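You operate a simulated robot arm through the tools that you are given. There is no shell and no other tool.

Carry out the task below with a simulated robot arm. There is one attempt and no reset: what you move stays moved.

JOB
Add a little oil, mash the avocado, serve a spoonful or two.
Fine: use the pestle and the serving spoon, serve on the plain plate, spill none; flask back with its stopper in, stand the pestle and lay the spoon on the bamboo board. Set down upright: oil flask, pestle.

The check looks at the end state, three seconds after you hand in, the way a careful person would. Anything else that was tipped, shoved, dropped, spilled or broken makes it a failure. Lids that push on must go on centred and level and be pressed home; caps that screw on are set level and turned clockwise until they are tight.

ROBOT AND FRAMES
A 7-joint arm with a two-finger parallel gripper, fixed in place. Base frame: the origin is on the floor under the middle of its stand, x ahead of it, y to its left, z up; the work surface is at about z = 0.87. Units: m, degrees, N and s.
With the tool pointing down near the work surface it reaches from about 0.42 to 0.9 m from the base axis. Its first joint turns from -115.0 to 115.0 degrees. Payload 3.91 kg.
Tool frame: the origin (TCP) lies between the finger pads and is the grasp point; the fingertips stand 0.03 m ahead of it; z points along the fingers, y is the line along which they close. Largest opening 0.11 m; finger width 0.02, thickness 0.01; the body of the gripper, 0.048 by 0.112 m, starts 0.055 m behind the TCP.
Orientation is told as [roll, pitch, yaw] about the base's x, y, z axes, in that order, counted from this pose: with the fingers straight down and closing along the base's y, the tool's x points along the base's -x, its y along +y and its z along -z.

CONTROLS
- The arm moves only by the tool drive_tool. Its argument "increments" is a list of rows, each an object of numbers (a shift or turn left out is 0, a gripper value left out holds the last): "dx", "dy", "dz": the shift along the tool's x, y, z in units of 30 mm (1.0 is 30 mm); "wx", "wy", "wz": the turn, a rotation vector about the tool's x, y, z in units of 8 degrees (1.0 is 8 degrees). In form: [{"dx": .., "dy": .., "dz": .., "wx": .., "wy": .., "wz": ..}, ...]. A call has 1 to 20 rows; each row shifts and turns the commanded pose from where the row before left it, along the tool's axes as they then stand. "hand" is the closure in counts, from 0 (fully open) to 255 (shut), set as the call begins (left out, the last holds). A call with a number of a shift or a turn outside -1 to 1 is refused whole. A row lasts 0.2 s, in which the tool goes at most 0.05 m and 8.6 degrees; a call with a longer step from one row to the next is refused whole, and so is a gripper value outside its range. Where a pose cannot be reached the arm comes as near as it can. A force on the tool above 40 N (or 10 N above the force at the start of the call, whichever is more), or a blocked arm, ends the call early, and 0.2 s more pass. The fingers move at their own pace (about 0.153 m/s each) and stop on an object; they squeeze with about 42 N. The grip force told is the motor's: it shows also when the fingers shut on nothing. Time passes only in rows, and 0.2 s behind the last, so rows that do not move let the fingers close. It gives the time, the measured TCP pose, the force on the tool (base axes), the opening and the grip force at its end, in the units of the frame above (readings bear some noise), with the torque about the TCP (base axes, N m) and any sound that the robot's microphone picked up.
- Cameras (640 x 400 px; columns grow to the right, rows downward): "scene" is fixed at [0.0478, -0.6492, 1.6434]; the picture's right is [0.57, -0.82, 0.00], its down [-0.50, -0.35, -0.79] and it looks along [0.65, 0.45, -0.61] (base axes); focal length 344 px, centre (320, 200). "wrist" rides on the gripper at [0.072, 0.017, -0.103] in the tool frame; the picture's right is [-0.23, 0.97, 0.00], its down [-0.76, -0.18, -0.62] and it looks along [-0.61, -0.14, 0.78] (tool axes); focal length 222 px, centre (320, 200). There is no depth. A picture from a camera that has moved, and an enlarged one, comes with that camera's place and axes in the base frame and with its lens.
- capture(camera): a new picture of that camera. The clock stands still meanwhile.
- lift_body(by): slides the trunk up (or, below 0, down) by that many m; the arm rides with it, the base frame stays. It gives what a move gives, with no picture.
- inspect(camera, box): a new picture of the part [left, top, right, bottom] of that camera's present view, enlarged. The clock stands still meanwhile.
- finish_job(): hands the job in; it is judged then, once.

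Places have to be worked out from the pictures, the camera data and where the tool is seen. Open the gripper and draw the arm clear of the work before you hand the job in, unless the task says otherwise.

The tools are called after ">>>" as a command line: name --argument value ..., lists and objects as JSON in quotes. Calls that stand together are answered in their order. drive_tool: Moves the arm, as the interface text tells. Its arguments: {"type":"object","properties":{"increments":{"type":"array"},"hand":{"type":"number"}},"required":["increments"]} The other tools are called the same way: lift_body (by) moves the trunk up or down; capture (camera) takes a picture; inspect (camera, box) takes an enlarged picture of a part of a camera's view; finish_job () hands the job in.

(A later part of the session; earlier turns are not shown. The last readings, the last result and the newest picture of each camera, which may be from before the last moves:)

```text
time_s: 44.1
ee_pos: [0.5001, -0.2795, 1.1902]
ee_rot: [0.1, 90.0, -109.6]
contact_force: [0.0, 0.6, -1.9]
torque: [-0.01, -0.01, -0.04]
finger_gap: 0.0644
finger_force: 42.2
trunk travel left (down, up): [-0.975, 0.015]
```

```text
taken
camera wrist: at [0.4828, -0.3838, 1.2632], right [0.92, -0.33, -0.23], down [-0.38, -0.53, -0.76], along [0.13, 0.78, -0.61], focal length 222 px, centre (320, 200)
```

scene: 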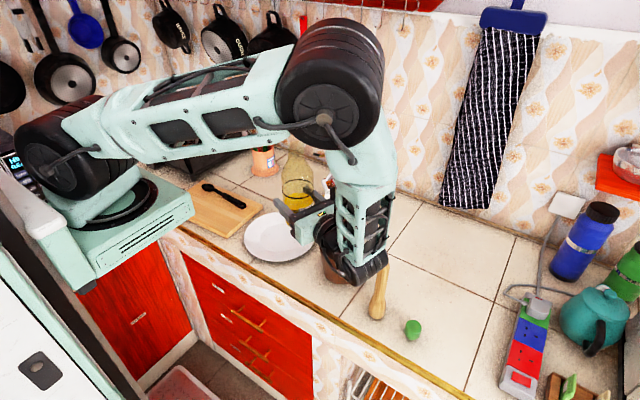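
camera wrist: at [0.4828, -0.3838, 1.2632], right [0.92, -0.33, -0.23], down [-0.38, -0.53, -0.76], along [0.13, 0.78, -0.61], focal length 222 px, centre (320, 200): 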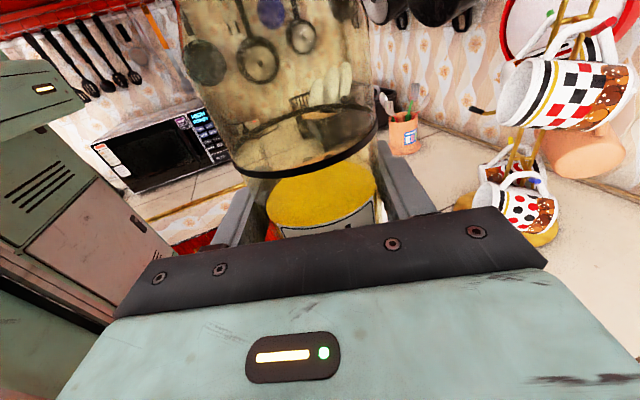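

Reachable with a good elbow position. I lower to pour height and check views.

>>> drive_tool --increments '[{"dx": -0.4}, {"dx": -0.7}, {"dx": -0.8}, {"dx": -0.8}, {"dx": -0.8}, {"dx": -0.4}]'

>>> capture --camera "scene"

>>> inspect --camera "scene" --box '[230, 140, 430, 310]'

```text
time_s: 45.5
ee_pos: [0.502, -0.2796, 1.0736]
ee_rot: [28.0, 90.0, -81.5]
contact_force: [-0.4, 0.2, -1.8]
torque: [0.0, -0.03, -0.01]
finger_gap: 0.0641
finger_force: 41.9
trunk travel left (down, up): [-0.975, 0.015]
```

```text
taken
```

scene: 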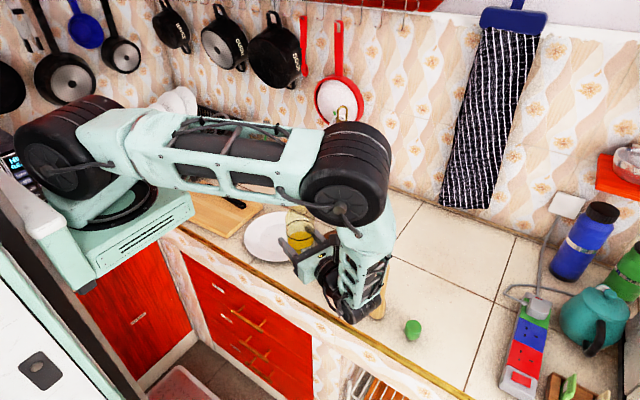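

```text
2.35 times, centred on (330, 225) of scene
camera zoom: at [0.0478, -0.6492, 1.6434], right [0.57, -0.82, 0.0], down [-0.5, -0.35, -0.79], along [0.65, 0.45, -0.61], focal length 808 px, centre (296, 141)
```

zoom: 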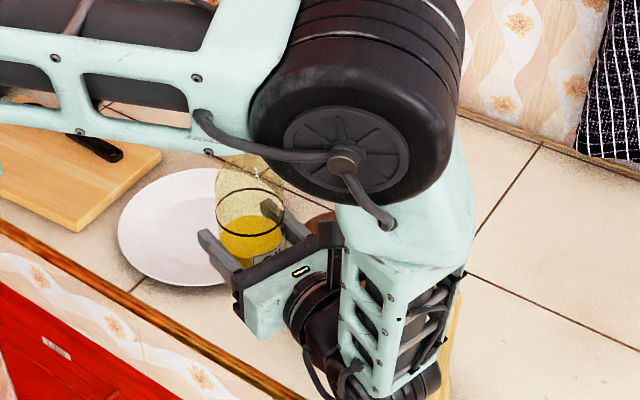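

The bowl is hidden behind the forearm and the elbow is fairly close to the flask neck, so I raise again first, tilt partway high up (no oil can flow before ~85°), and then lower.

>>> drive_tool --increments '[{"dx": 0.4}, {"dx": 0.8}, {"dx": 0.8}, {"dx": 0.8}, {"dx": 0.8}, {"dx": 0.3}, {"wz": 0.5}, {"wz": 0.7}, {"wz": 0.7}, {"wz": 0.7}, {"wz": 0.7}, {"wz": 0.7}, {"wz": 0.5}]'

>>> capture --camera "wrist"

>>> capture --camera "scene"

```text
time_s: 48.3
ee_pos: [0.501, -0.2782, 1.1929]
ee_rot: [-90.1, 53.8, 160.4]
contact_force: [-1.0, -0.9, -2.8]
torque: [0.02, 0.02, 0.04]
finger_gap: 0.064
finger_force: 42.3
trunk travel left (down, up): [-0.975, 0.015]
```

```text
taken
camera wrist: at [0.5202, -0.3956, 1.2407], right [0.62, -0.22, -0.76], down [-0.77, -0.39, -0.51], along [-0.18, 0.9, -0.41], focal length 222 px, centre (320, 200)
```

wrist: 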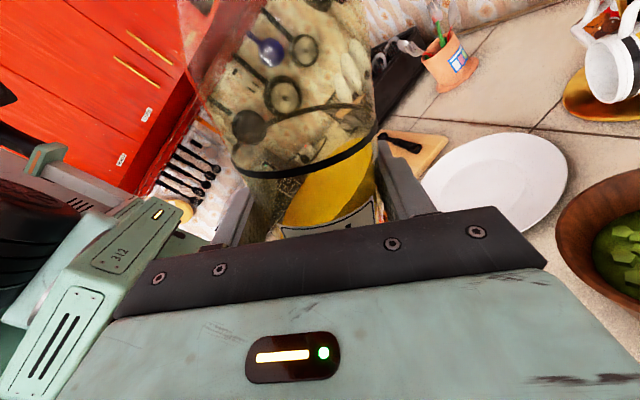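

```text
taken
```

scene: 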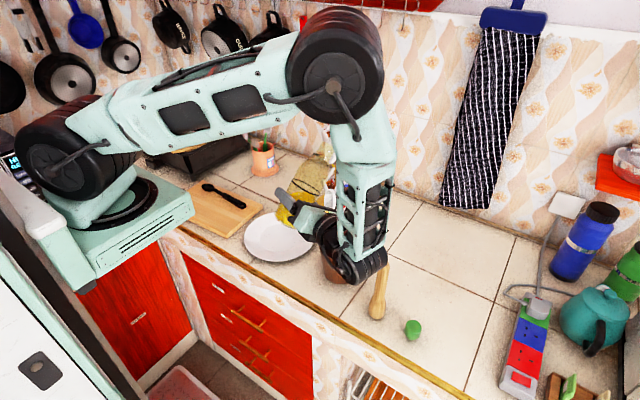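

The tilt is 36° (pitch reads 53.8) and the wrist camera now sees the bowl. I tilt on to about 64° and lower with the tilted axes.

>>> drive_tool --increments '[{"wz": 0.6}, {"wz": 0.8}, {"wz": 0.8}, {"wz": 0.8}, {"wz": 0.5}, {"dx": -0.2, "dy": 0.4}, {"dx": -0.35, "dy": 0.72}, {"dx": -0.35, "dy": 0.72}, {"dx": -0.35, "dy": 0.72}, {"dx": -0.35, "dy": 0.72}, {"dx": -0.2, "dy": 0.4}]'

>>> capture --camera "wrist"

>>> capture --camera "scene"

```text
time_s: 50.7
ee_pos: [0.5008, -0.2787, 1.0679]
ee_rot: [-90.0, 25.9, 160.4]
contact_force: [-0.8, -0.7, -2.3]
torque: [0.0, 0.01, -0.03]
finger_gap: 0.0639
finger_force: 42.3
trunk travel left (down, up): [-0.975, 0.015]
```

```text
taken
camera wrist: at [0.5348, -0.4013, 1.0846], right [0.21, -0.07, -0.97], down [-0.93, -0.33, -0.17], along [-0.31, 0.94, -0.14], focal length 222 px, centre (320, 200)
```

wrist: 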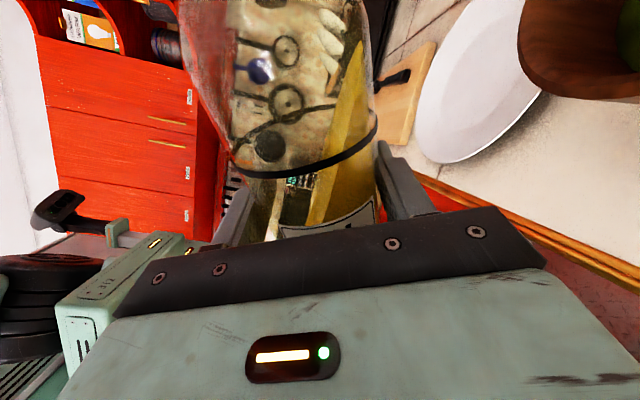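

```text
taken
```

scene: 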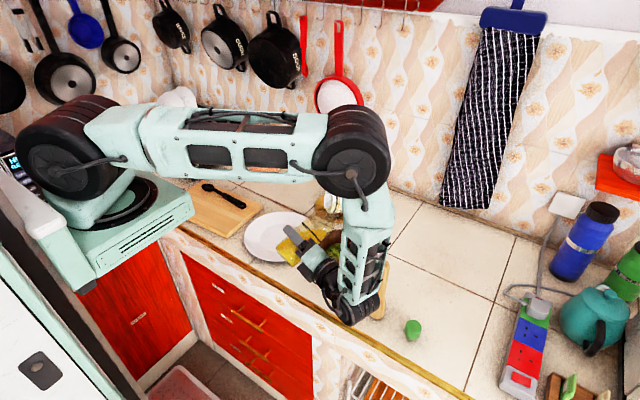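

>>> inspect --camera "scene" --box '[240, 180, 400, 300]'

>>> inspect --camera "wrist" --box '[160, 0, 640, 240]'

```text
3.33 times, centred on (320, 240) of scene
camera zoom: at [0.0478, -0.6492, 1.6434], right [0.57, -0.82, 0.0], down [-0.5, -0.35, -0.79], along [0.65, 0.45, -0.61], focal length 1145 px, centre (320, 67)
```

zoom: 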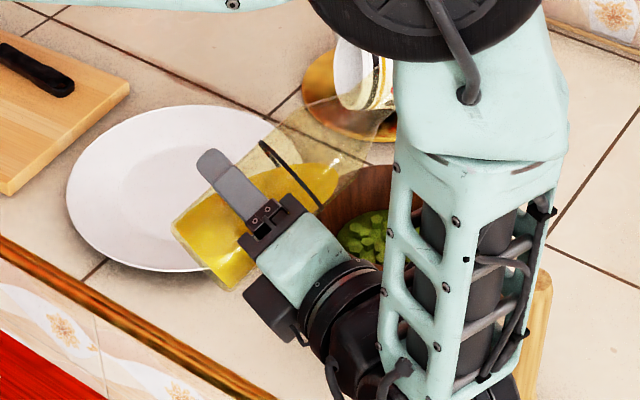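

```text
1.33 times, centred on (400, 120) of wrist
camera zoom: at [0.5348, -0.4013, 1.0846], right [0.21, -0.07, -0.97], down [-0.93, -0.33, -0.17], along [-0.31, 0.94, -0.14], focal length 296 px, centre (213, 307)
```

zoom: 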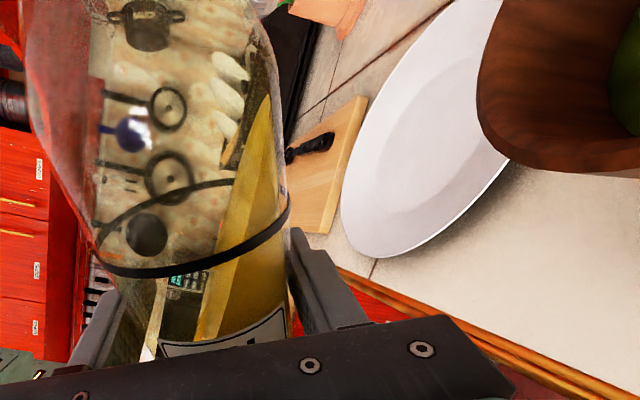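

The flask is aimed over the bowl. I lower 20 mm more and tilt to about 80°, just short of pouring.

>>> drive_tool --increments '[{"dx": -0.15, "dy": 0.3}, {"dx": -0.14, "dy": 0.3}, {"wz": 0.5}, {"wz": 0.6}, {"wz": 0.5}, {"wz": 0.4}, {}]'

>>> inspect --camera "scene" --box '[240, 180, 400, 300]'

>>> inspect --camera "wrist" --box '[160, 0, 640, 240]'

```text
time_s: 52.3
ee_pos: [0.5012, -0.2784, 1.0483]
ee_rot: [-90.0, 9.9, 160.4]
contact_force: [-0.1, -0.4, -1.7]
torque: [0.01, 0.02, 0.04]
finger_gap: 0.0639
finger_force: 42.2
trunk travel left (down, up): [-0.975, 0.015]
```

```text
3.33 times, centred on (320, 240) of scene
camera zoom: at [0.0478, -0.6492, 1.6434], right [0.57, -0.82, 0.0], down [-0.5, -0.35, -0.79], along [0.65, 0.45, -0.61], focal length 1145 px, centre (320, 67)
```

zoom: 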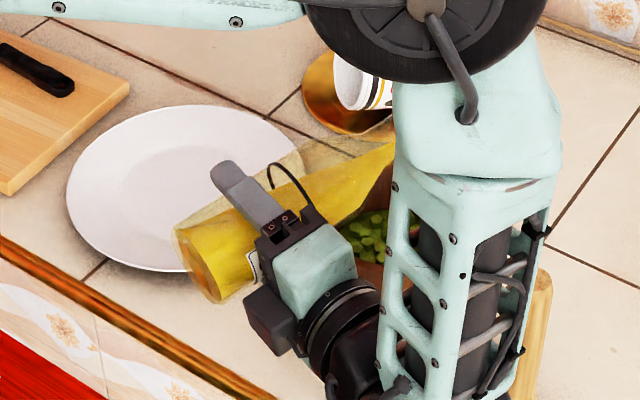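

```text
1.33 times, centred on (400, 120) of wrist
camera zoom: at [0.537, -0.4015, 1.0445], right [-0.05, 0.02, -1.0], down [-0.94, -0.33, 0.04], along [-0.32, 0.95, 0.03], focal length 296 px, centre (213, 307)
```

zoom: 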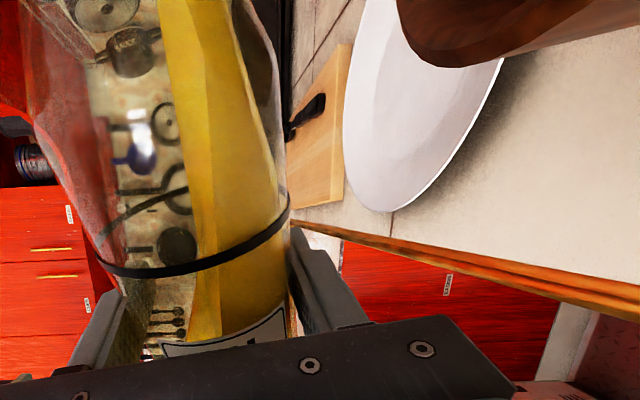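

Oil has reached the neck but nothing has flowed (no sound). I tilt in small steps, listening and looking.

>>> drive_tool --increments '[{"wz": 0.35}, {}]'

>>> inspect --camera "scene" --box '[260, 190, 380, 280]'

>>> inspect --camera "wrist" --box '[160, 0, 640, 240]'

```text
time_s: 52.9
ee_pos: [0.501, -0.2777, 1.0495]
ee_rot: [-90.1, 7.2, 160.4]
contact_force: [0.3, 0.1, -0.4]
torque: [0.05, 0.06, 0.01]
finger_gap: 0.064
finger_force: 41.9
trunk travel left (down, up): [-0.975, 0.015]
```

```text
4.44 times, centred on (320, 235) of scene
camera zoom: at [0.0478, -0.6492, 1.6434], right [0.57, -0.82, 0.0], down [-0.5, -0.35, -0.79], along [0.65, 0.45, -0.61], focal length 1527 px, centre (320, 44)
```

zoom: 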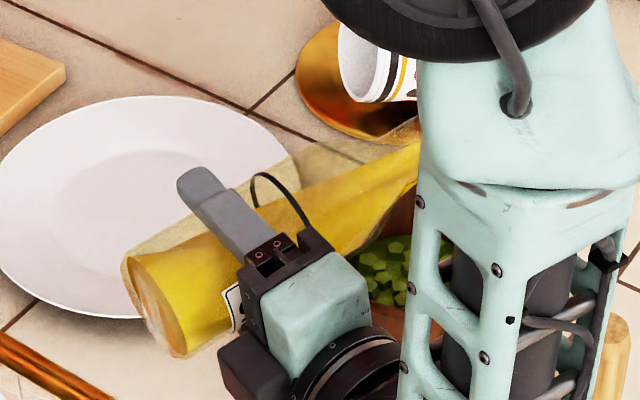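

```text
1.33 times, centred on (400, 120) of wrist
camera zoom: at [0.5369, -0.4012, 1.0412], right [-0.1, 0.04, -0.99], down [-0.94, -0.33, 0.08], along [-0.32, 0.94, 0.06], focal length 296 px, centre (213, 307)
```

zoom: 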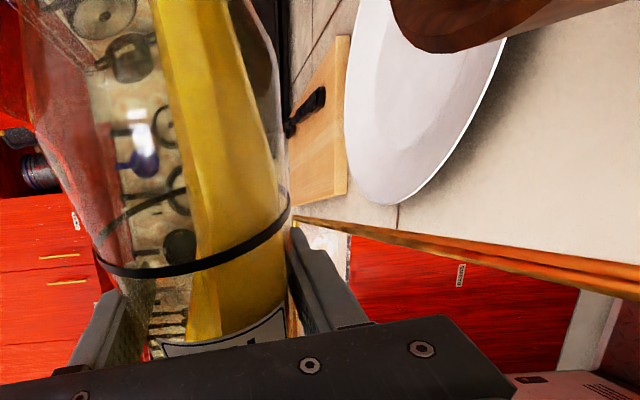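

>>> drive_tool --increments '[{"wz": 0.25}, {}]'

>>> inspect --camera "scene" --box '[260, 190, 380, 280]'

```text
time_s: 53.5
ee_pos: [0.5014, -0.2779, 1.0493]
ee_rot: [-90.0, 5.2, 160.3]
contact_force: [0.1, -0.5, -2.1]
torque: [0.02, 0.05, 0.06]
finger_gap: 0.0641
finger_force: 42.5
trunk travel left (down, up): [-0.975, 0.015]
```

```text
4.44 times, centred on (320, 235) of scene
camera zoom: at [0.0478, -0.6492, 1.6434], right [0.57, -0.82, 0.0], down [-0.5, -0.35, -0.79], along [0.65, 0.45, -0.61], focal length 1527 px, centre (320, 44)
```

zoom: 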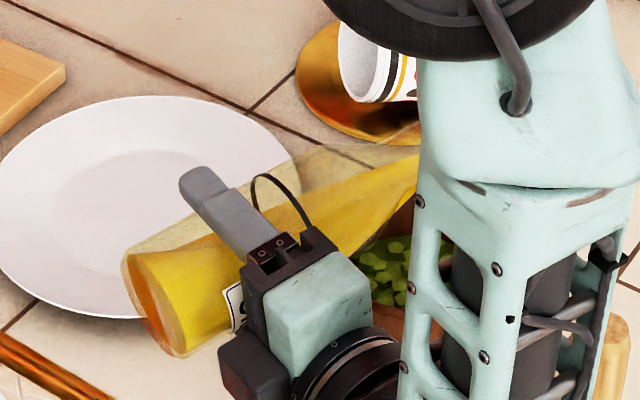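

>>> capture --camera "wrist"

>>> inspect --camera "wrist" --box '[160, 0, 640, 240]'

>>> inspect --camera "scene" --box '[320, 225, 360, 255]'

```text
taken
camera wrist: at [0.5365, -0.4012, 1.0385], right [-0.13, 0.05, -0.99], down [-0.94, -0.33, 0.11], along [-0.32, 0.94, 0.09], focal length 222 px, centre (320, 200)
```

wrist: 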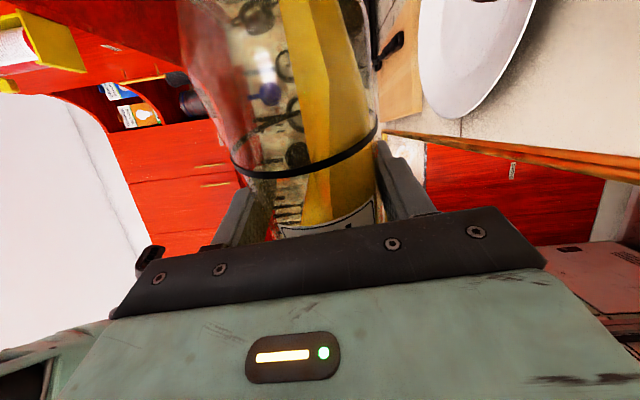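

```text
1.33 times, centred on (400, 120) of wrist
camera zoom: at [0.5365, -0.4012, 1.0385], right [-0.13, 0.05, -0.99], down [-0.94, -0.33, 0.11], along [-0.32, 0.94, 0.09], focal length 296 px, centre (213, 307)
```

zoom: 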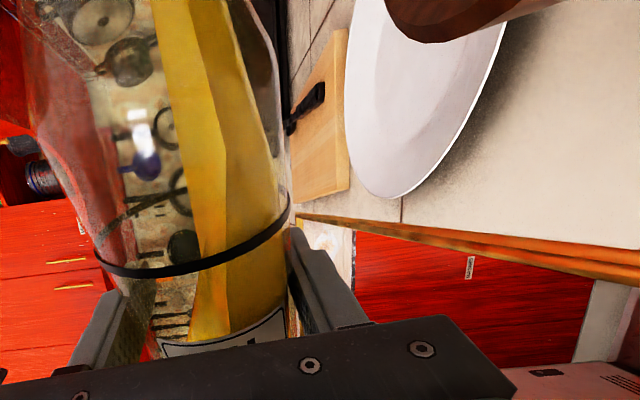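

```text
13.33 times, centred on (340, 240) of scene
camera zoom: at [0.0478, -0.6492, 1.6434], right [0.57, -0.82, 0.0], down [-0.5, -0.35, -0.79], along [0.65, 0.45, -0.61], focal length 4582 px, centre (53, -333)
```

zoom: 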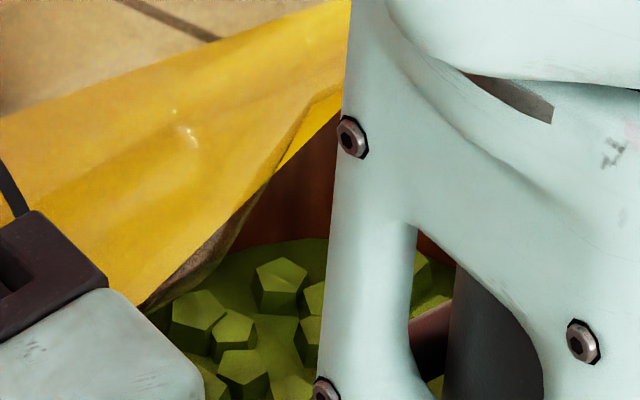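

No stream or oil in the bowl yet as far as I can see (tilt 84.8°). I continue by 2°.

>>> drive_tool --increments '[{"wz": 0.25}, {}]'

>>> inspect --camera "scene" --box '[260, 190, 380, 280]'

>>> inspect --camera "scene" --box '[320, 225, 360, 255]'

>>> inspect --camera "wrist" --box '[160, 0, 640, 240]'

```text
time_s: 54.1
ee_pos: [0.501, -0.2784, 1.049]
ee_rot: [-90.0, 3.2, 160.5]
contact_force: [-0.6, 0.7, -1.4]
torque: [0.0, 0.01, 0.02]
finger_gap: 0.0639
finger_force: 41.7
trunk travel left (down, up): [-0.975, 0.015]
```

```text
4.44 times, centred on (320, 235) of scene
camera zoom: at [0.0478, -0.6492, 1.6434], right [0.57, -0.82, 0.0], down [-0.5, -0.35, -0.79], along [0.65, 0.45, -0.61], focal length 1527 px, centre (320, 44)
```

zoom: 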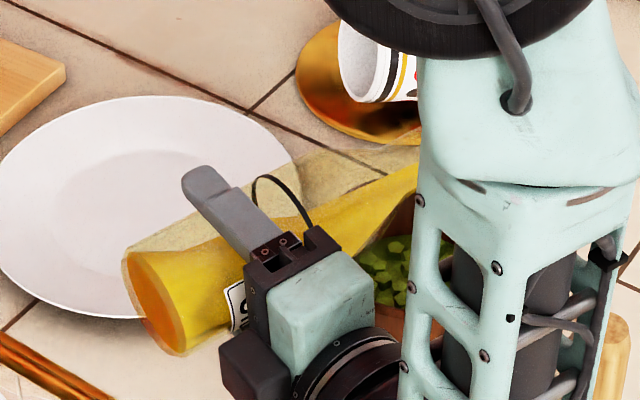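

```text
13.33 times, centred on (340, 240) of scene
camera zoom: at [0.0478, -0.6492, 1.6434], right [0.57, -0.82, 0.0], down [-0.5, -0.35, -0.79], along [0.65, 0.45, -0.61], focal length 4582 px, centre (53, -333)
```

zoom: 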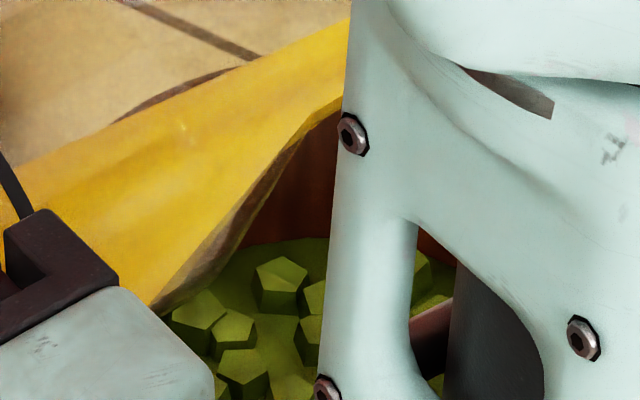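

```text
1.33 times, centred on (400, 120) of wrist
camera zoom: at [0.5362, -0.4013, 1.0359], right [-0.16, 0.06, -0.98], down [-0.93, -0.33, 0.14], along [-0.32, 0.94, 0.11], focal length 296 px, centre (213, 307)
```

zoom: 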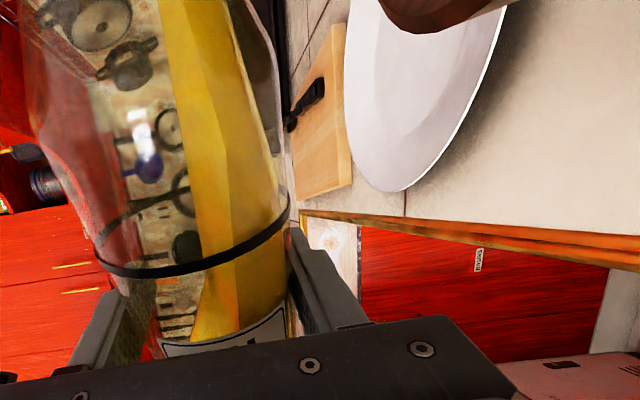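

The oil level in the neck has dropped relative to the last step, so oil has probably begun to flow. I tilt back to about 64° to compare the oil level with the earlier picture at the same angle.

>>> drive_tool --increments '[{"wz": -0.7}, {"wz": -0.8}, {"wz": -0.8}, {"wz": -0.54}, {}, {}]'

>>> inspect --camera "wrist" --box '[160, 0, 640, 240]'

>>> inspect --camera "scene" --box '[240, 180, 400, 300]'

```text
time_s: 55.5
ee_pos: [0.5006, -0.2793, 1.0492]
ee_rot: [-90.1, 25.9, 160.4]
contact_force: [-0.2, 0.1, -1.4]
torque: [0.02, 0.01, -0.04]
finger_gap: 0.064
finger_force: 42.0
trunk travel left (down, up): [-0.975, 0.015]
```

```text
1.33 times, centred on (400, 120) of wrist
camera zoom: at [0.5349, -0.4012, 1.0656], right [0.21, -0.07, -0.98], down [-0.93, -0.33, -0.17], along [-0.31, 0.94, -0.14], focal length 296 px, centre (213, 307)
```

zoom: 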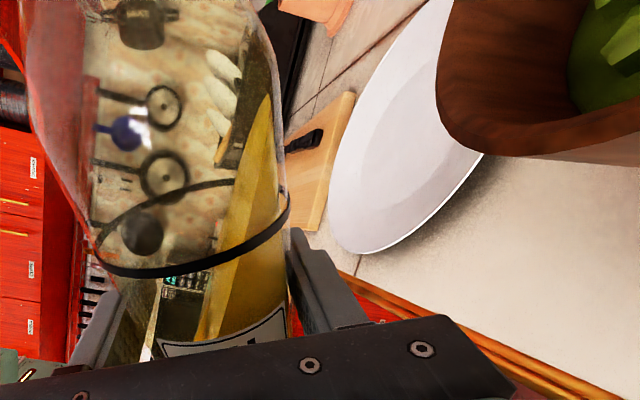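

```text
3.33 times, centred on (320, 240) of scene
camera zoom: at [0.0478, -0.6492, 1.6434], right [0.57, -0.82, 0.0], down [-0.5, -0.35, -0.79], along [0.65, 0.45, -0.61], focal length 1145 px, centre (320, 67)
```

zoom: 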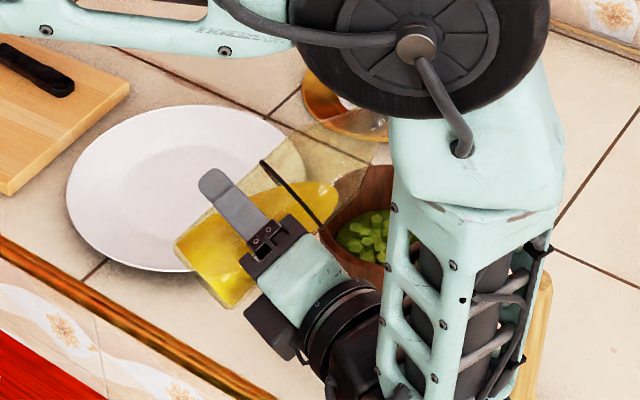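

>>> inspect --camera "scene" --box '[320, 220, 360, 255]'

>>> inspect --camera "wrist" --box '[260, 20, 420, 140]'

```text
11.43 times, centred on (340, 238) of scene
camera zoom: at [0.0478, -0.6492, 1.6434], right [0.57, -0.82, 0.0], down [-0.5, -0.35, -0.79], along [0.65, 0.45, -0.61], focal length 3927 px, centre (91, -229)
```

zoom: 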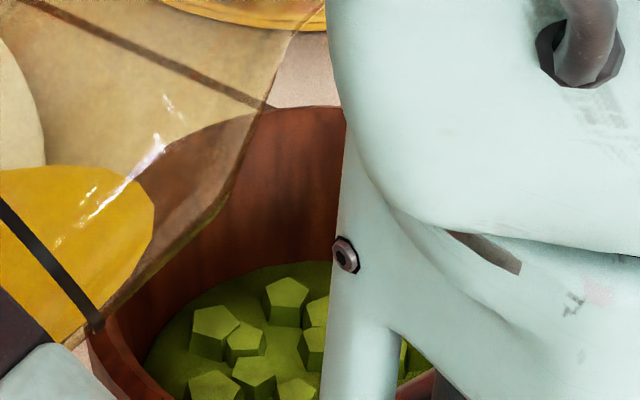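

```text
3.33 times, centred on (340, 80) of wrist
camera zoom: at [0.5349, -0.4012, 1.0656], right [0.21, -0.07, -0.98], down [-0.93, -0.33, -0.17], along [-0.31, 0.94, -0.14], focal length 740 px, centre (253, 600)
```

zoom: 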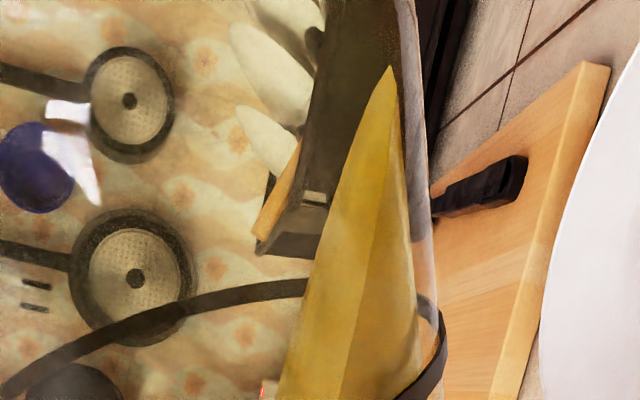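

No clear sign of oil in the bowl and the flask level looks unchanged, so pouring hasn't really begun. I tilt again, to about 88.5°, and check.

>>> drive_tool --increments '[{"wz": 0.7}, {"wz": 0.8}, {"wz": 0.8}, {"wz": 0.54}, {"wz": 0.2}, {}]'

>>> inspect --camera "scene" --box '[300, 210, 360, 260]'

>>> inspect --camera "wrist" --box '[160, 0, 640, 240]'

```text
time_s: 56.9
ee_pos: [0.5002, -0.278, 1.0495]
ee_rot: [-90.0, 1.5, 160.3]
contact_force: [-0.4, -0.5, -2.0]
torque: [0.02, 0.05, 0.0]
finger_gap: 0.0642
finger_force: 42.3
trunk travel left (down, up): [-0.975, 0.015]
```

```text
8.00 times, centred on (330, 235) of scene
camera zoom: at [0.0478, -0.6492, 1.6434], right [0.57, -0.82, 0.0], down [-0.5, -0.35, -0.79], along [0.65, 0.45, -0.61], focal length 2749 px, centre (240, -80)
```

zoom: 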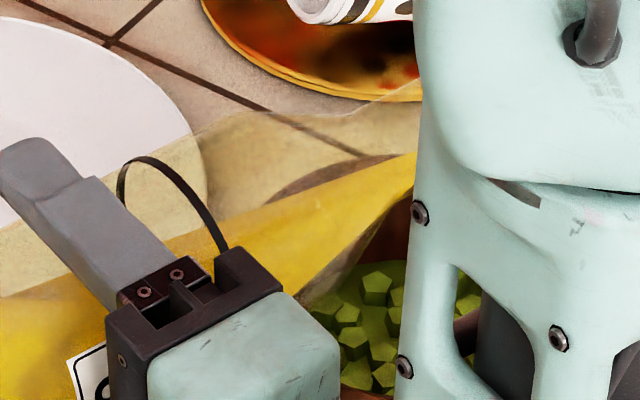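

```text
1.33 times, centred on (400, 120) of wrist
camera zoom: at [0.535, -0.4014, 1.034], right [-0.19, 0.07, -0.98], down [-0.93, -0.33, 0.16], along [-0.31, 0.94, 0.13], focal length 296 px, centre (213, 307)
```

zoom: 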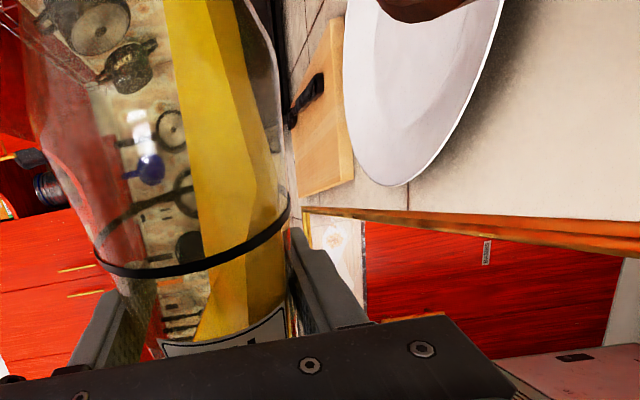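

The oil boundary at the shoulder has receded again, which suggests oil is now really leaving over the lip. I tilt back to 64° immediately to compare levels.

>>> drive_tool --increments '[{"wz": -0.8}, {"wz": -0.9}, {"wz": -0.9}, {"wz": -0.45}, {}, {}]'

>>> inspect --camera "wrist" --box '[260, 20, 420, 140]'

>>> inspect --camera "scene" --box '[320, 220, 360, 255]'

```text
time_s: 58.3
ee_pos: [0.5002, -0.2784, 1.0481]
ee_rot: [-90.0, 26.0, 160.4]
contact_force: [0.1, -0.2, -1.4]
torque: [0.03, 0.0, -0.04]
finger_gap: 0.0641
finger_force: 42.0
trunk travel left (down, up): [-0.975, 0.015]
```

```text
3.33 times, centred on (340, 80) of wrist
camera zoom: at [0.535, -0.4014, 1.0648], right [0.21, -0.07, -0.97], down [-0.93, -0.33, -0.17], along [-0.31, 0.94, -0.14], focal length 740 px, centre (253, 600)
```

zoom: 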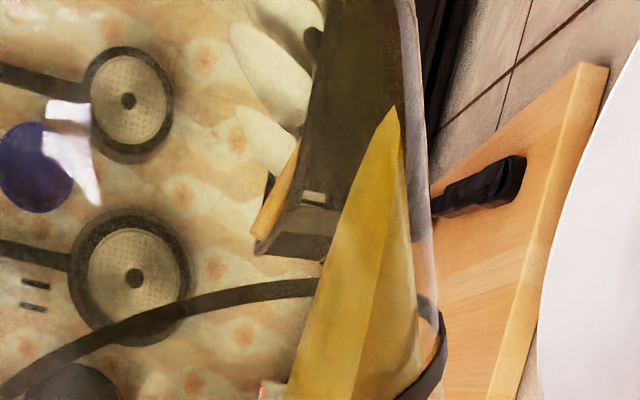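

```text
11.43 times, centred on (340, 238) of scene
camera zoom: at [0.0478, -0.6492, 1.6434], right [0.57, -0.82, 0.0], down [-0.5, -0.35, -0.79], along [0.65, 0.45, -0.61], focal length 3927 px, centre (91, -229)
```

zoom: 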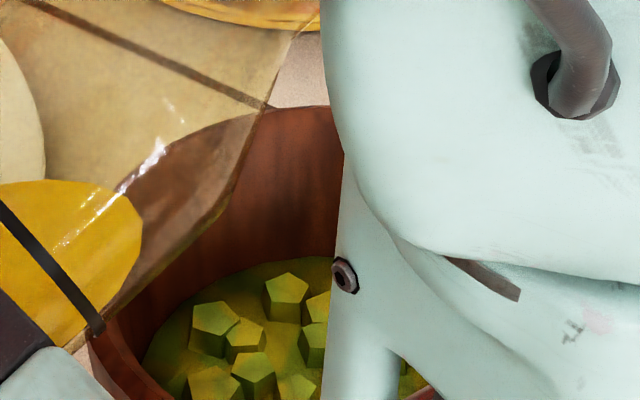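

The oil tip has clearly dropped (roughly 15–20 ml poured) and the avocado base in the bowl now shows a yellow oily tint, so that is a little oil. I raise the flask and bring it back upright over the bowl.

>>> drive_tool --increments '[{"wz": -0.6}, {"wz": -0.6}, {"dx": 0.3, "dy": -0.4}, {"dx": 0.5, "dy": -0.7}, {"dx": 0.5, "dy": -0.7}, {"dx": 0.5, "dy": -0.7}, {"dx": 0.4, "dy": -0.55}, {"wz": -0.7}, {"wz": -0.8}, {"wz": -0.8}, {"wz": -0.8}, {"wz": -0.8}, {"wz": -0.8}, {"wz": -0.8}, {"wz": -0.8}, {"wz": -0.5}]'

>>> capture --camera "wrist"

>>> capture --camera "scene"

```text
time_s: 61.7
ee_pos: [0.5008, -0.2781, 1.1615]
ee_rot: [80.7, 90.0, -28.9]
contact_force: [0.6, 0.8, -1.5]
torque: [-0.01, -0.03, -0.02]
finger_gap: 0.0638
finger_force: 42.1
trunk travel left (down, up): [-0.975, 0.015]
```

```text
taken
camera wrist: at [0.4826, -0.3826, 1.2341], right [0.92, -0.33, -0.23], down [-0.38, -0.53, -0.76], along [0.13, 0.78, -0.61], focal length 222 px, centre (320, 200)
```

wrist: 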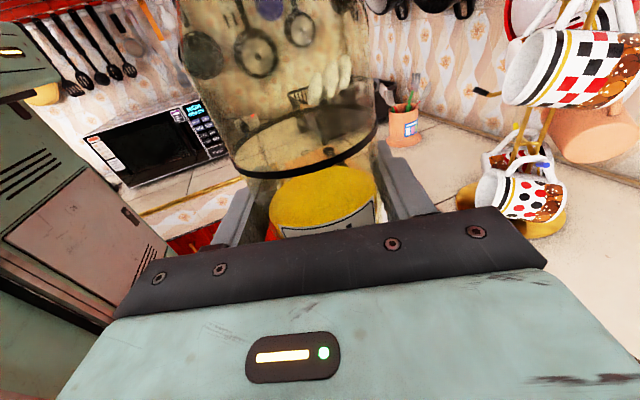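

```text
taken
```

scene: 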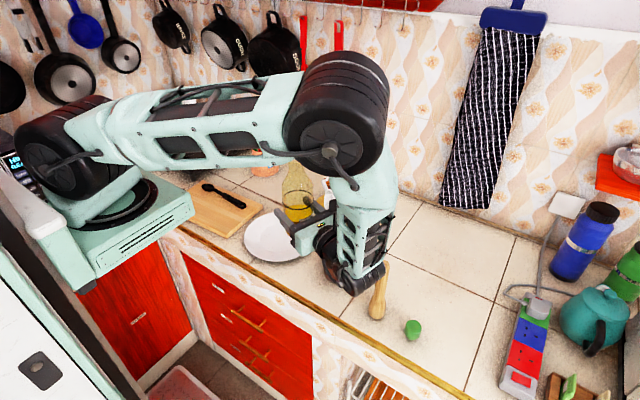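

Upright with no drips. I retrace the path: away from the bowl, then turn the tool back to azimuth -12°.

>>> drive_tool --increments '[{"dx": 0.5}, {"dx": 0.5}, {"dz": -0.25, "dy": 0.3}, {"dz": -0.4, "dy": 0.55}, {"dz": -0.5, "dy": 0.65}, {"dz": -0.5, "dy": 0.65}, {"dz": -0.5, "dy": 0.65}, {"dz": -0.5, "dy": 0.65}, {"dz": -0.4, "dy": 0.55}, {"dz": -0.35, "dy": 0.4}, {"dz": -0.17, "dy": 0.25}, {"wx": -0.4}, {"wx": -0.8}, {"wx": -1}, {"wx": -1}, {"wx": -1}, {"wx": -0.8}]'

>>> capture --camera "scene"

```text
time_s: 65.3
ee_pos: [0.5967, -0.4271, 1.1919]
ee_rot: [-8.6, 90.0, -158.3]
contact_force: [0.3, 0.3, -1.7]
torque: [0.05, -0.01, 0.01]
finger_gap: 0.0641
finger_force: 42.4
trunk travel left (down, up): [-0.975, 0.015]
```

```text
taken
```

scene: 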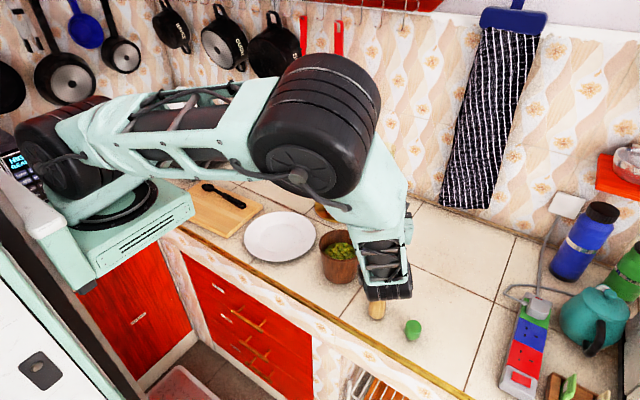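

>>> inspect --camera "scene" --box '[300, 210, 380, 290]'

>>> drive_tool --increments '[{"wx": -0.6}, {"wx": -0.9}, {"wx": -0.9}, {"wx": -0.9}, {"wx": -0.9}, {"wx": -0.7}, {"wx": -0.37}, {"dy": 0.4}, {"dy": 0.7}, {"dy": 0.7}]'

>>> capture --camera "scene"

>>> capture --camera "wrist"

```text
5.00 times, centred on (340, 250) of scene
camera zoom: at [0.0478, -0.6492, 1.6434], right [0.57, -0.82, 0.0], down [-0.5, -0.35, -0.79], along [0.65, 0.45, -0.61], focal length 1718 px, centre (220, -50)
```

zoom: 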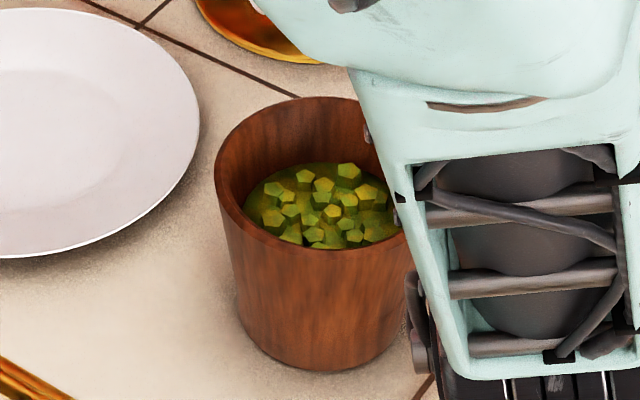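

```text
time_s: 67.5
ee_pos: [0.5868, -0.4795, 1.1917]
ee_rot: [14.6, 90.0, -177.3]
contact_force: [0.4, -0.7, -0.7]
torque: [0.0, -0.02, 0.0]
finger_gap: 0.064
finger_force: 41.2
trunk travel left (down, up): [-0.975, 0.015]
```

```text
taken
```

scene: 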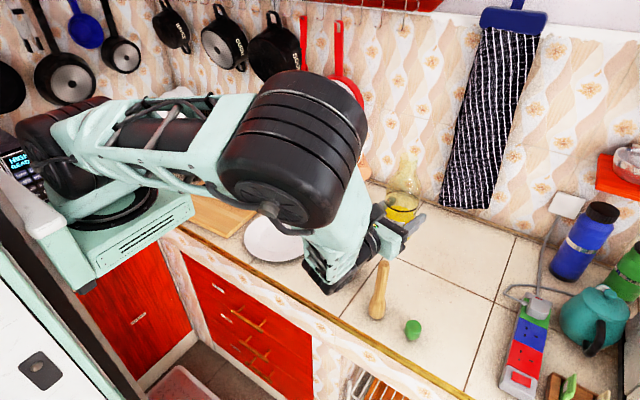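

```text
taken
camera wrist: at [0.4825, -0.4759, 1.264], right [-0.2, -0.95, -0.23], down [-0.57, 0.3, -0.76], along [0.79, -0.02, -0.61], focal length 222 px, centre (320, 200)
```

wrist: 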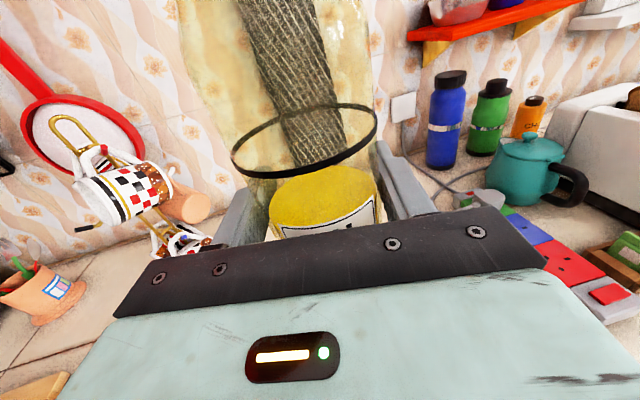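

The avocado pieces show an oily tint and nothing was spilled. Now I carry the flask back above its original spot.

>>> drive_tool --increments '[{"dy": 0.4, "dz": 0.15}, {"dy": 0.7, "dz": 0.28}, {"dy": 0.8, "dz": 0.32}, {"dy": 0.8, "dz": 0.32}, {"dy": 0.8, "dz": 0.32}, {"dy": 0.8, "dz": 0.32}, {"dy": 0.7, "dz": 0.28}, {"dy": 0.6, "dz": 0.22}, {"dy": 0.4, "dz": 0.14}, {"dy": 0.15, "dz": 0.06}, {}]'

>>> capture --camera "scene"

```text
time_s: 69.9
ee_pos: [0.6186, -0.6742, 1.1907]
ee_rot: [-65.4, 90.0, 102.8]
contact_force: [-0.1, -0.3, -1.9]
torque: [-0.01, 0.01, 0.04]
finger_gap: 0.0638
finger_force: 41.9
trunk travel left (down, up): [-0.975, 0.015]
```

```text
taken
```

scene: 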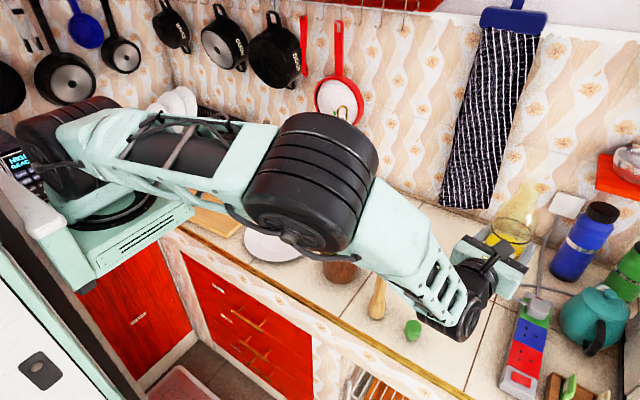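

Flask is above its spot. I lower the trunk back by 0.1 m (a rigid shift of the arm), then descend the rest with the arm.

>>> lift_body --by -0.1

>>> drive_tool --increments '[{"dx": -0.4}, {"dx": -0.7}, {"dx": -0.7}, {"dx": -0.7}, {"dx": -0.6}, {"dx": -0.5}]'

>>> capture --camera "scene"

>>> capture --camera "wrist"

```text
time_s: 71.3
ee_pos: [0.6178, -0.6743, 1.0924]
ee_rot: [-53.4, 89.9, 114.6]
contact_force: [-0.2, -0.5, -1.4]
torque: [0.01, 0.0, -0.04]
finger_gap: 0.0639
finger_force: 42.5
trunk travel left (down, up): [-0.875, 0.115]
```

```text
time_s: 72.7
ee_pos: [0.618, -0.6756, 0.9837]
ee_rot: [-69.4, 90.0, 98.9]
contact_force: [0.8, 1.1, -1.8]
torque: [0.0, 0.01, -0.02]
finger_gap: 0.0642
finger_force: 42.0
trunk travel left (down, up): [-0.875, 0.115]
```

```text
taken
```

scene: 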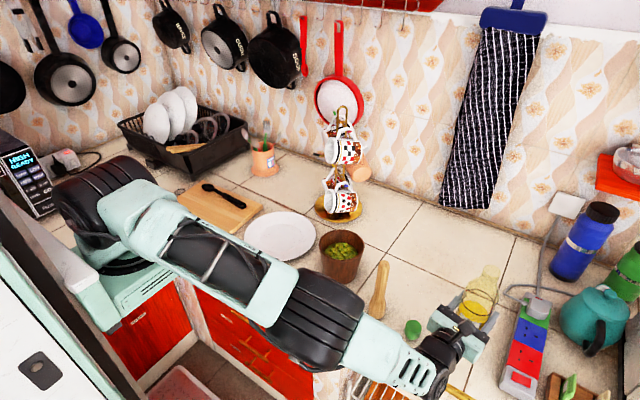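

```text
taken
camera wrist: at [0.5136, -0.6714, 1.0553], right [-0.2, -0.95, -0.23], down [-0.57, 0.3, -0.76], along [0.79, -0.02, -0.61], focal length 222 px, centre (320, 200)
```

wrist: 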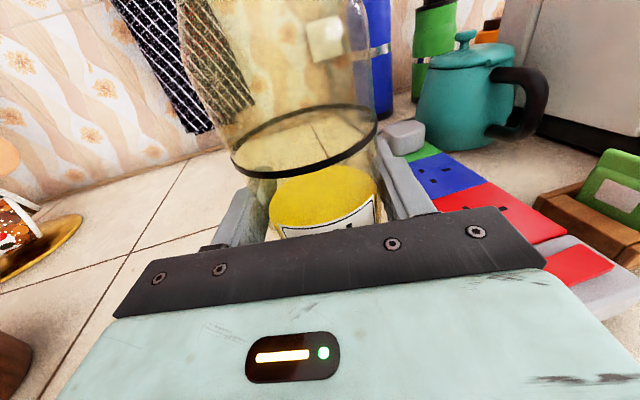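

>>> drive_tool --increments '[{"dx": -0.6}, {"dx": -0.6}, {"dx": -0.45}, {"dx": -0.2}, {"dx": -0.07}, {}]'

>>> inspect --camera "scene" --box '[360, 250, 520, 380]'

```text
time_s: 74.1
ee_pos: [0.618, -0.6742, 0.9243]
ee_rot: [0.2, 90.0, 168.4]
contact_force: [0.3, 0.2, -1.7]
torque: [-0.01, 0.0, -0.01]
finger_gap: 0.064
finger_force: 42.1
trunk travel left (down, up): [-0.875, 0.115]
```

```text
3.08 times, centred on (440, 315) of scene
camera zoom: at [0.0478, -0.6492, 1.6434], right [0.57, -0.82, 0.0], down [-0.5, -0.35, -0.79], along [0.65, 0.45, -0.61], focal length 1057 px, centre (-49, -154)
```

zoom: 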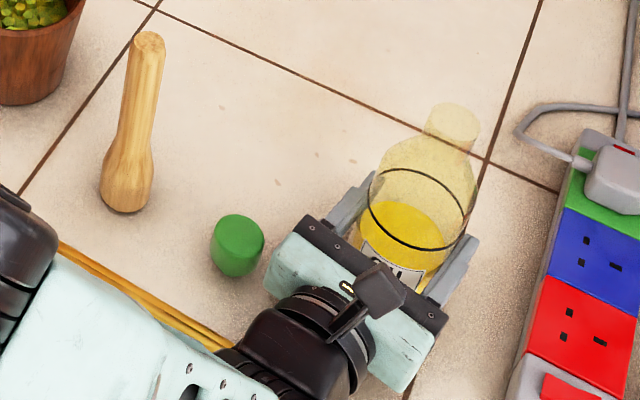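

Close to touching. I lower in ~1 mm steps until the force shows contact.

>>> drive_tool --increments '[{"dx": -0.04}, {"dx": -0.04}, {}]'

>>> drive_tool --increments '[{"dx": -0.03}, {}]'

```text
time_s: 74.9
ee_pos: [0.6178, -0.6753, 0.9238]
ee_rot: [-161.0, 90.0, 7.1]
contact_force: [0.1, 0.3, -0.4]
torque: [0.06, 0.01, -0.01]
finger_gap: 0.0641
finger_force: 41.7
trunk travel left (down, up): [-0.875, 0.115]
```

```text
time_s: 75.5
ee_pos: [0.6183, -0.6752, 0.9237]
ee_rot: [155.9, 89.9, -35.8]
contact_force: [-0.7, 0.9, 4.8]
torque: [0.08, 0.28, 0.0]
finger_gap: 0.0641
finger_force: 41.7
trunk travel left (down, up): [-0.875, 0.115]
```

Contact (about +5 N up), so the flask stands on the counter. I release to the same partial opening.

>>> drive_tool --hand 50 --increments '[{}, {}, {}]'

>>> drive_tool --increments '[{"dz": -0.4}, {"dz": -0.5}, {"dz": -0.5}, {"dz": -0.5}, {"dz": -0.5}, {"dz": -0.5}, {"dz": -0.5}, {"dz": -0.5}]'

>>> capture --camera "wrist"

>>> inspect --camera "scene" --box '[360, 250, 520, 380]'

```text
time_s: 76.3
ee_pos: [0.6191, -0.6742, 0.922]
ee_rot: [-48.4, 90.0, 119.8]
contact_force: [0.3, -0.5, -0.3]
torque: [-0.01, -0.02, 0.03]
finger_gap: 0.0884
finger_force: 0.0
trunk travel left (down, up): [-0.875, 0.115]
```

```text
time_s: 78.1
ee_pos: [0.5039, -0.6507, 0.9232]
ee_rot: [112.6, 89.9, -79.2]
contact_force: [0.6, -0.1, 0.3]
torque: [0.02, 0.0, 0.01]
finger_gap: 0.0882
finger_force: 0.0
trunk travel left (down, up): [-0.875, 0.115]
```

```text
taken
camera wrist: at [0.4009, -0.647, 0.9959], right [-0.2, -0.95, -0.23], down [-0.57, 0.3, -0.76], along [0.79, -0.02, -0.61], focal length 222 px, centre (320, 200)
```

wrist: 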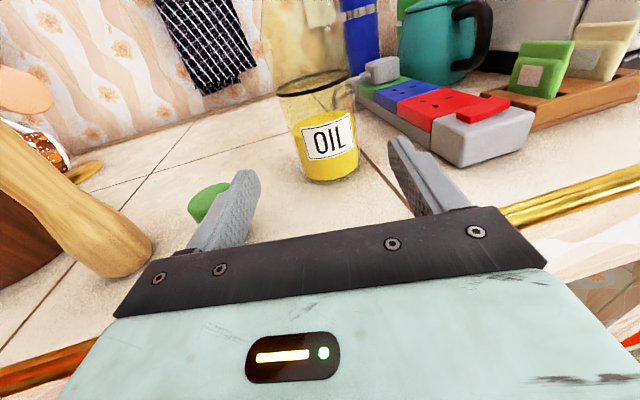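

```text
3.08 times, centred on (440, 315) of scene
camera zoom: at [0.0478, -0.6492, 1.6434], right [0.57, -0.82, 0.0], down [-0.5, -0.35, -0.79], along [0.65, 0.45, -0.61], focal length 1057 px, centre (-49, -154)
```

zoom: 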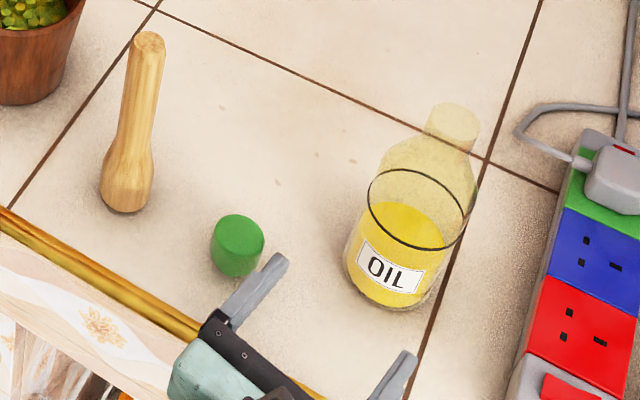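

The flask is back, upright, at its original place. Next the stopper: I back off and shift left to face it, and look at it from the side.

>>> drive_tool --increments '[{"dz": -0.6, "dx": 0.3}, {"dz": -0.7, "dx": 0.3}, {"dz": -0.7, "dx": 0.3}, {"dz": -0.5, "dx": 0.3}, {"dy": -0.5}, {"dy": -0.6}, {"dy": -0.7}, {"dy": -0.6}, {"dy": -0.5}]'

>>> capture --camera "wrist"

>>> capture --camera "scene"

```text
time_s: 80.1
ee_pos: [0.4627, -0.5451, 0.9609]
ee_rot: [151.3, 89.7, -38.7]
contact_force: [0.1, 0.6, 0.0]
torque: [0.0, -0.01, 0.01]
finger_gap: 0.0884
finger_force: 0.0
trunk travel left (down, up): [-0.875, 0.115]
```

```text
taken
camera wrist: at [0.3581, -0.5439, 1.033], right [-0.17, -0.96, -0.23], down [-0.58, 0.28, -0.76], along [0.8, 0.0, -0.6], focal length 222 px, centre (320, 200)
```

wrist: 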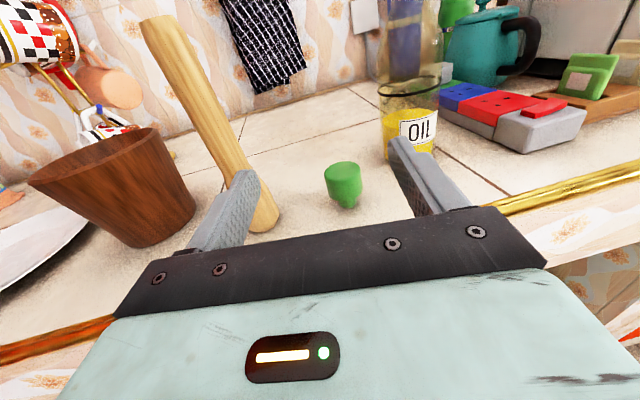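

```text
taken
```

scene: 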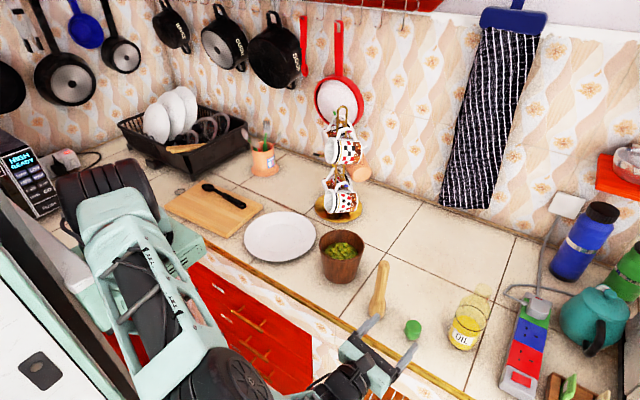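

>>> drive_tool --increments '[{}, {}]'

>>> inspect --camera "wrist" --box '[280, 130, 420, 230]'

>>> inspect --camera "scene" --box '[60, 140, 420, 400]'

```text
time_s: 80.7
ee_pos: [0.46, -0.5459, 0.9604]
ee_rot: [74.0, 89.9, -116.2]
contact_force: [0.5, -0.5, -1.1]
torque: [-0.02, -0.03, -0.04]
finger_gap: 0.0884
finger_force: 0.1
trunk travel left (down, up): [-0.875, 0.115]
```

```text
4.00 times, centred on (350, 180) of wrist
camera zoom: at [0.3562, -0.5444, 1.0328], right [-0.17, -0.96, -0.22], down [-0.58, 0.28, -0.76], along [0.79, 0.0, -0.61], focal length 888 px, centre (200, 280)
```

zoom: 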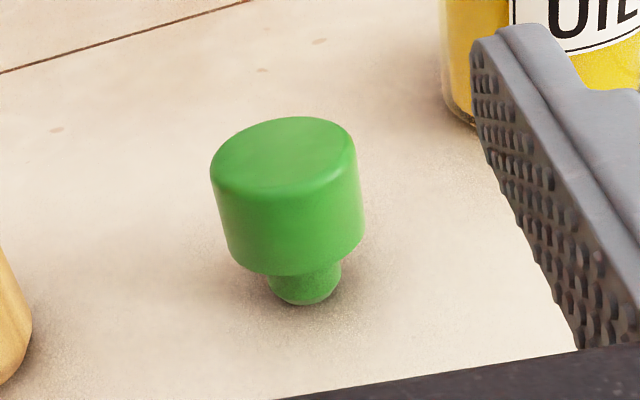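

```text
1.54 times, centred on (240, 270) of scene
camera zoom: at [0.0478, -0.6492, 1.6434], right [0.57, -0.82, 0.0], down [-0.5, -0.35, -0.79], along [0.65, 0.45, -0.61], focal length 529 px, centre (443, 92)
```

zoom: 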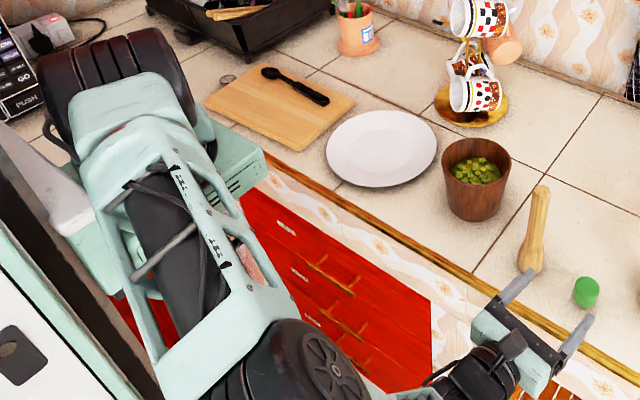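

The stopper is a T-plug: knob about 0.041 m wide (z ≈ 0.883–0.912) on a 0.02 m plug, at about (0.556, -0.572). I pitch the tool 20° down and align sideways, so the gripper body clears the counter.

>>> drive_tool --increments '[{"wy": -0.6, "dy": 0.1}, {"wy": -0.7, "dy": 0.1}, {"wy": -0.7, "dy": 0.09}, {"wy": -0.5}, {}]'

>>> capture --camera "wrist"

```text
time_s: 81.9
ee_pos: [0.4458, -0.5607, 0.959]
ee_rot: [0.0, 69.8, 168.2]
contact_force: [-0.1, 0.5, 0.9]
torque: [0.02, 0.0, -0.02]
finger_gap: 0.0887
finger_force: 0.0
trunk travel left (down, up): [-0.875, 0.115]
```

```text
taken
camera wrist: at [0.3726, -0.5623, 1.0622], right [-0.27, -0.94, -0.21], down [-0.79, 0.35, -0.5], along [0.54, 0.03, -0.84], focal length 222 px, centre (320, 200)
```

wrist: 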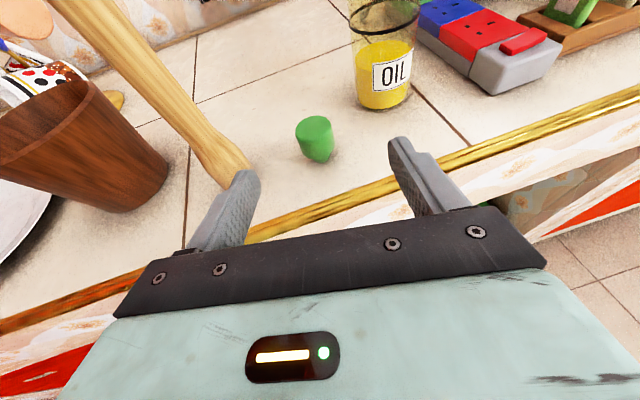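

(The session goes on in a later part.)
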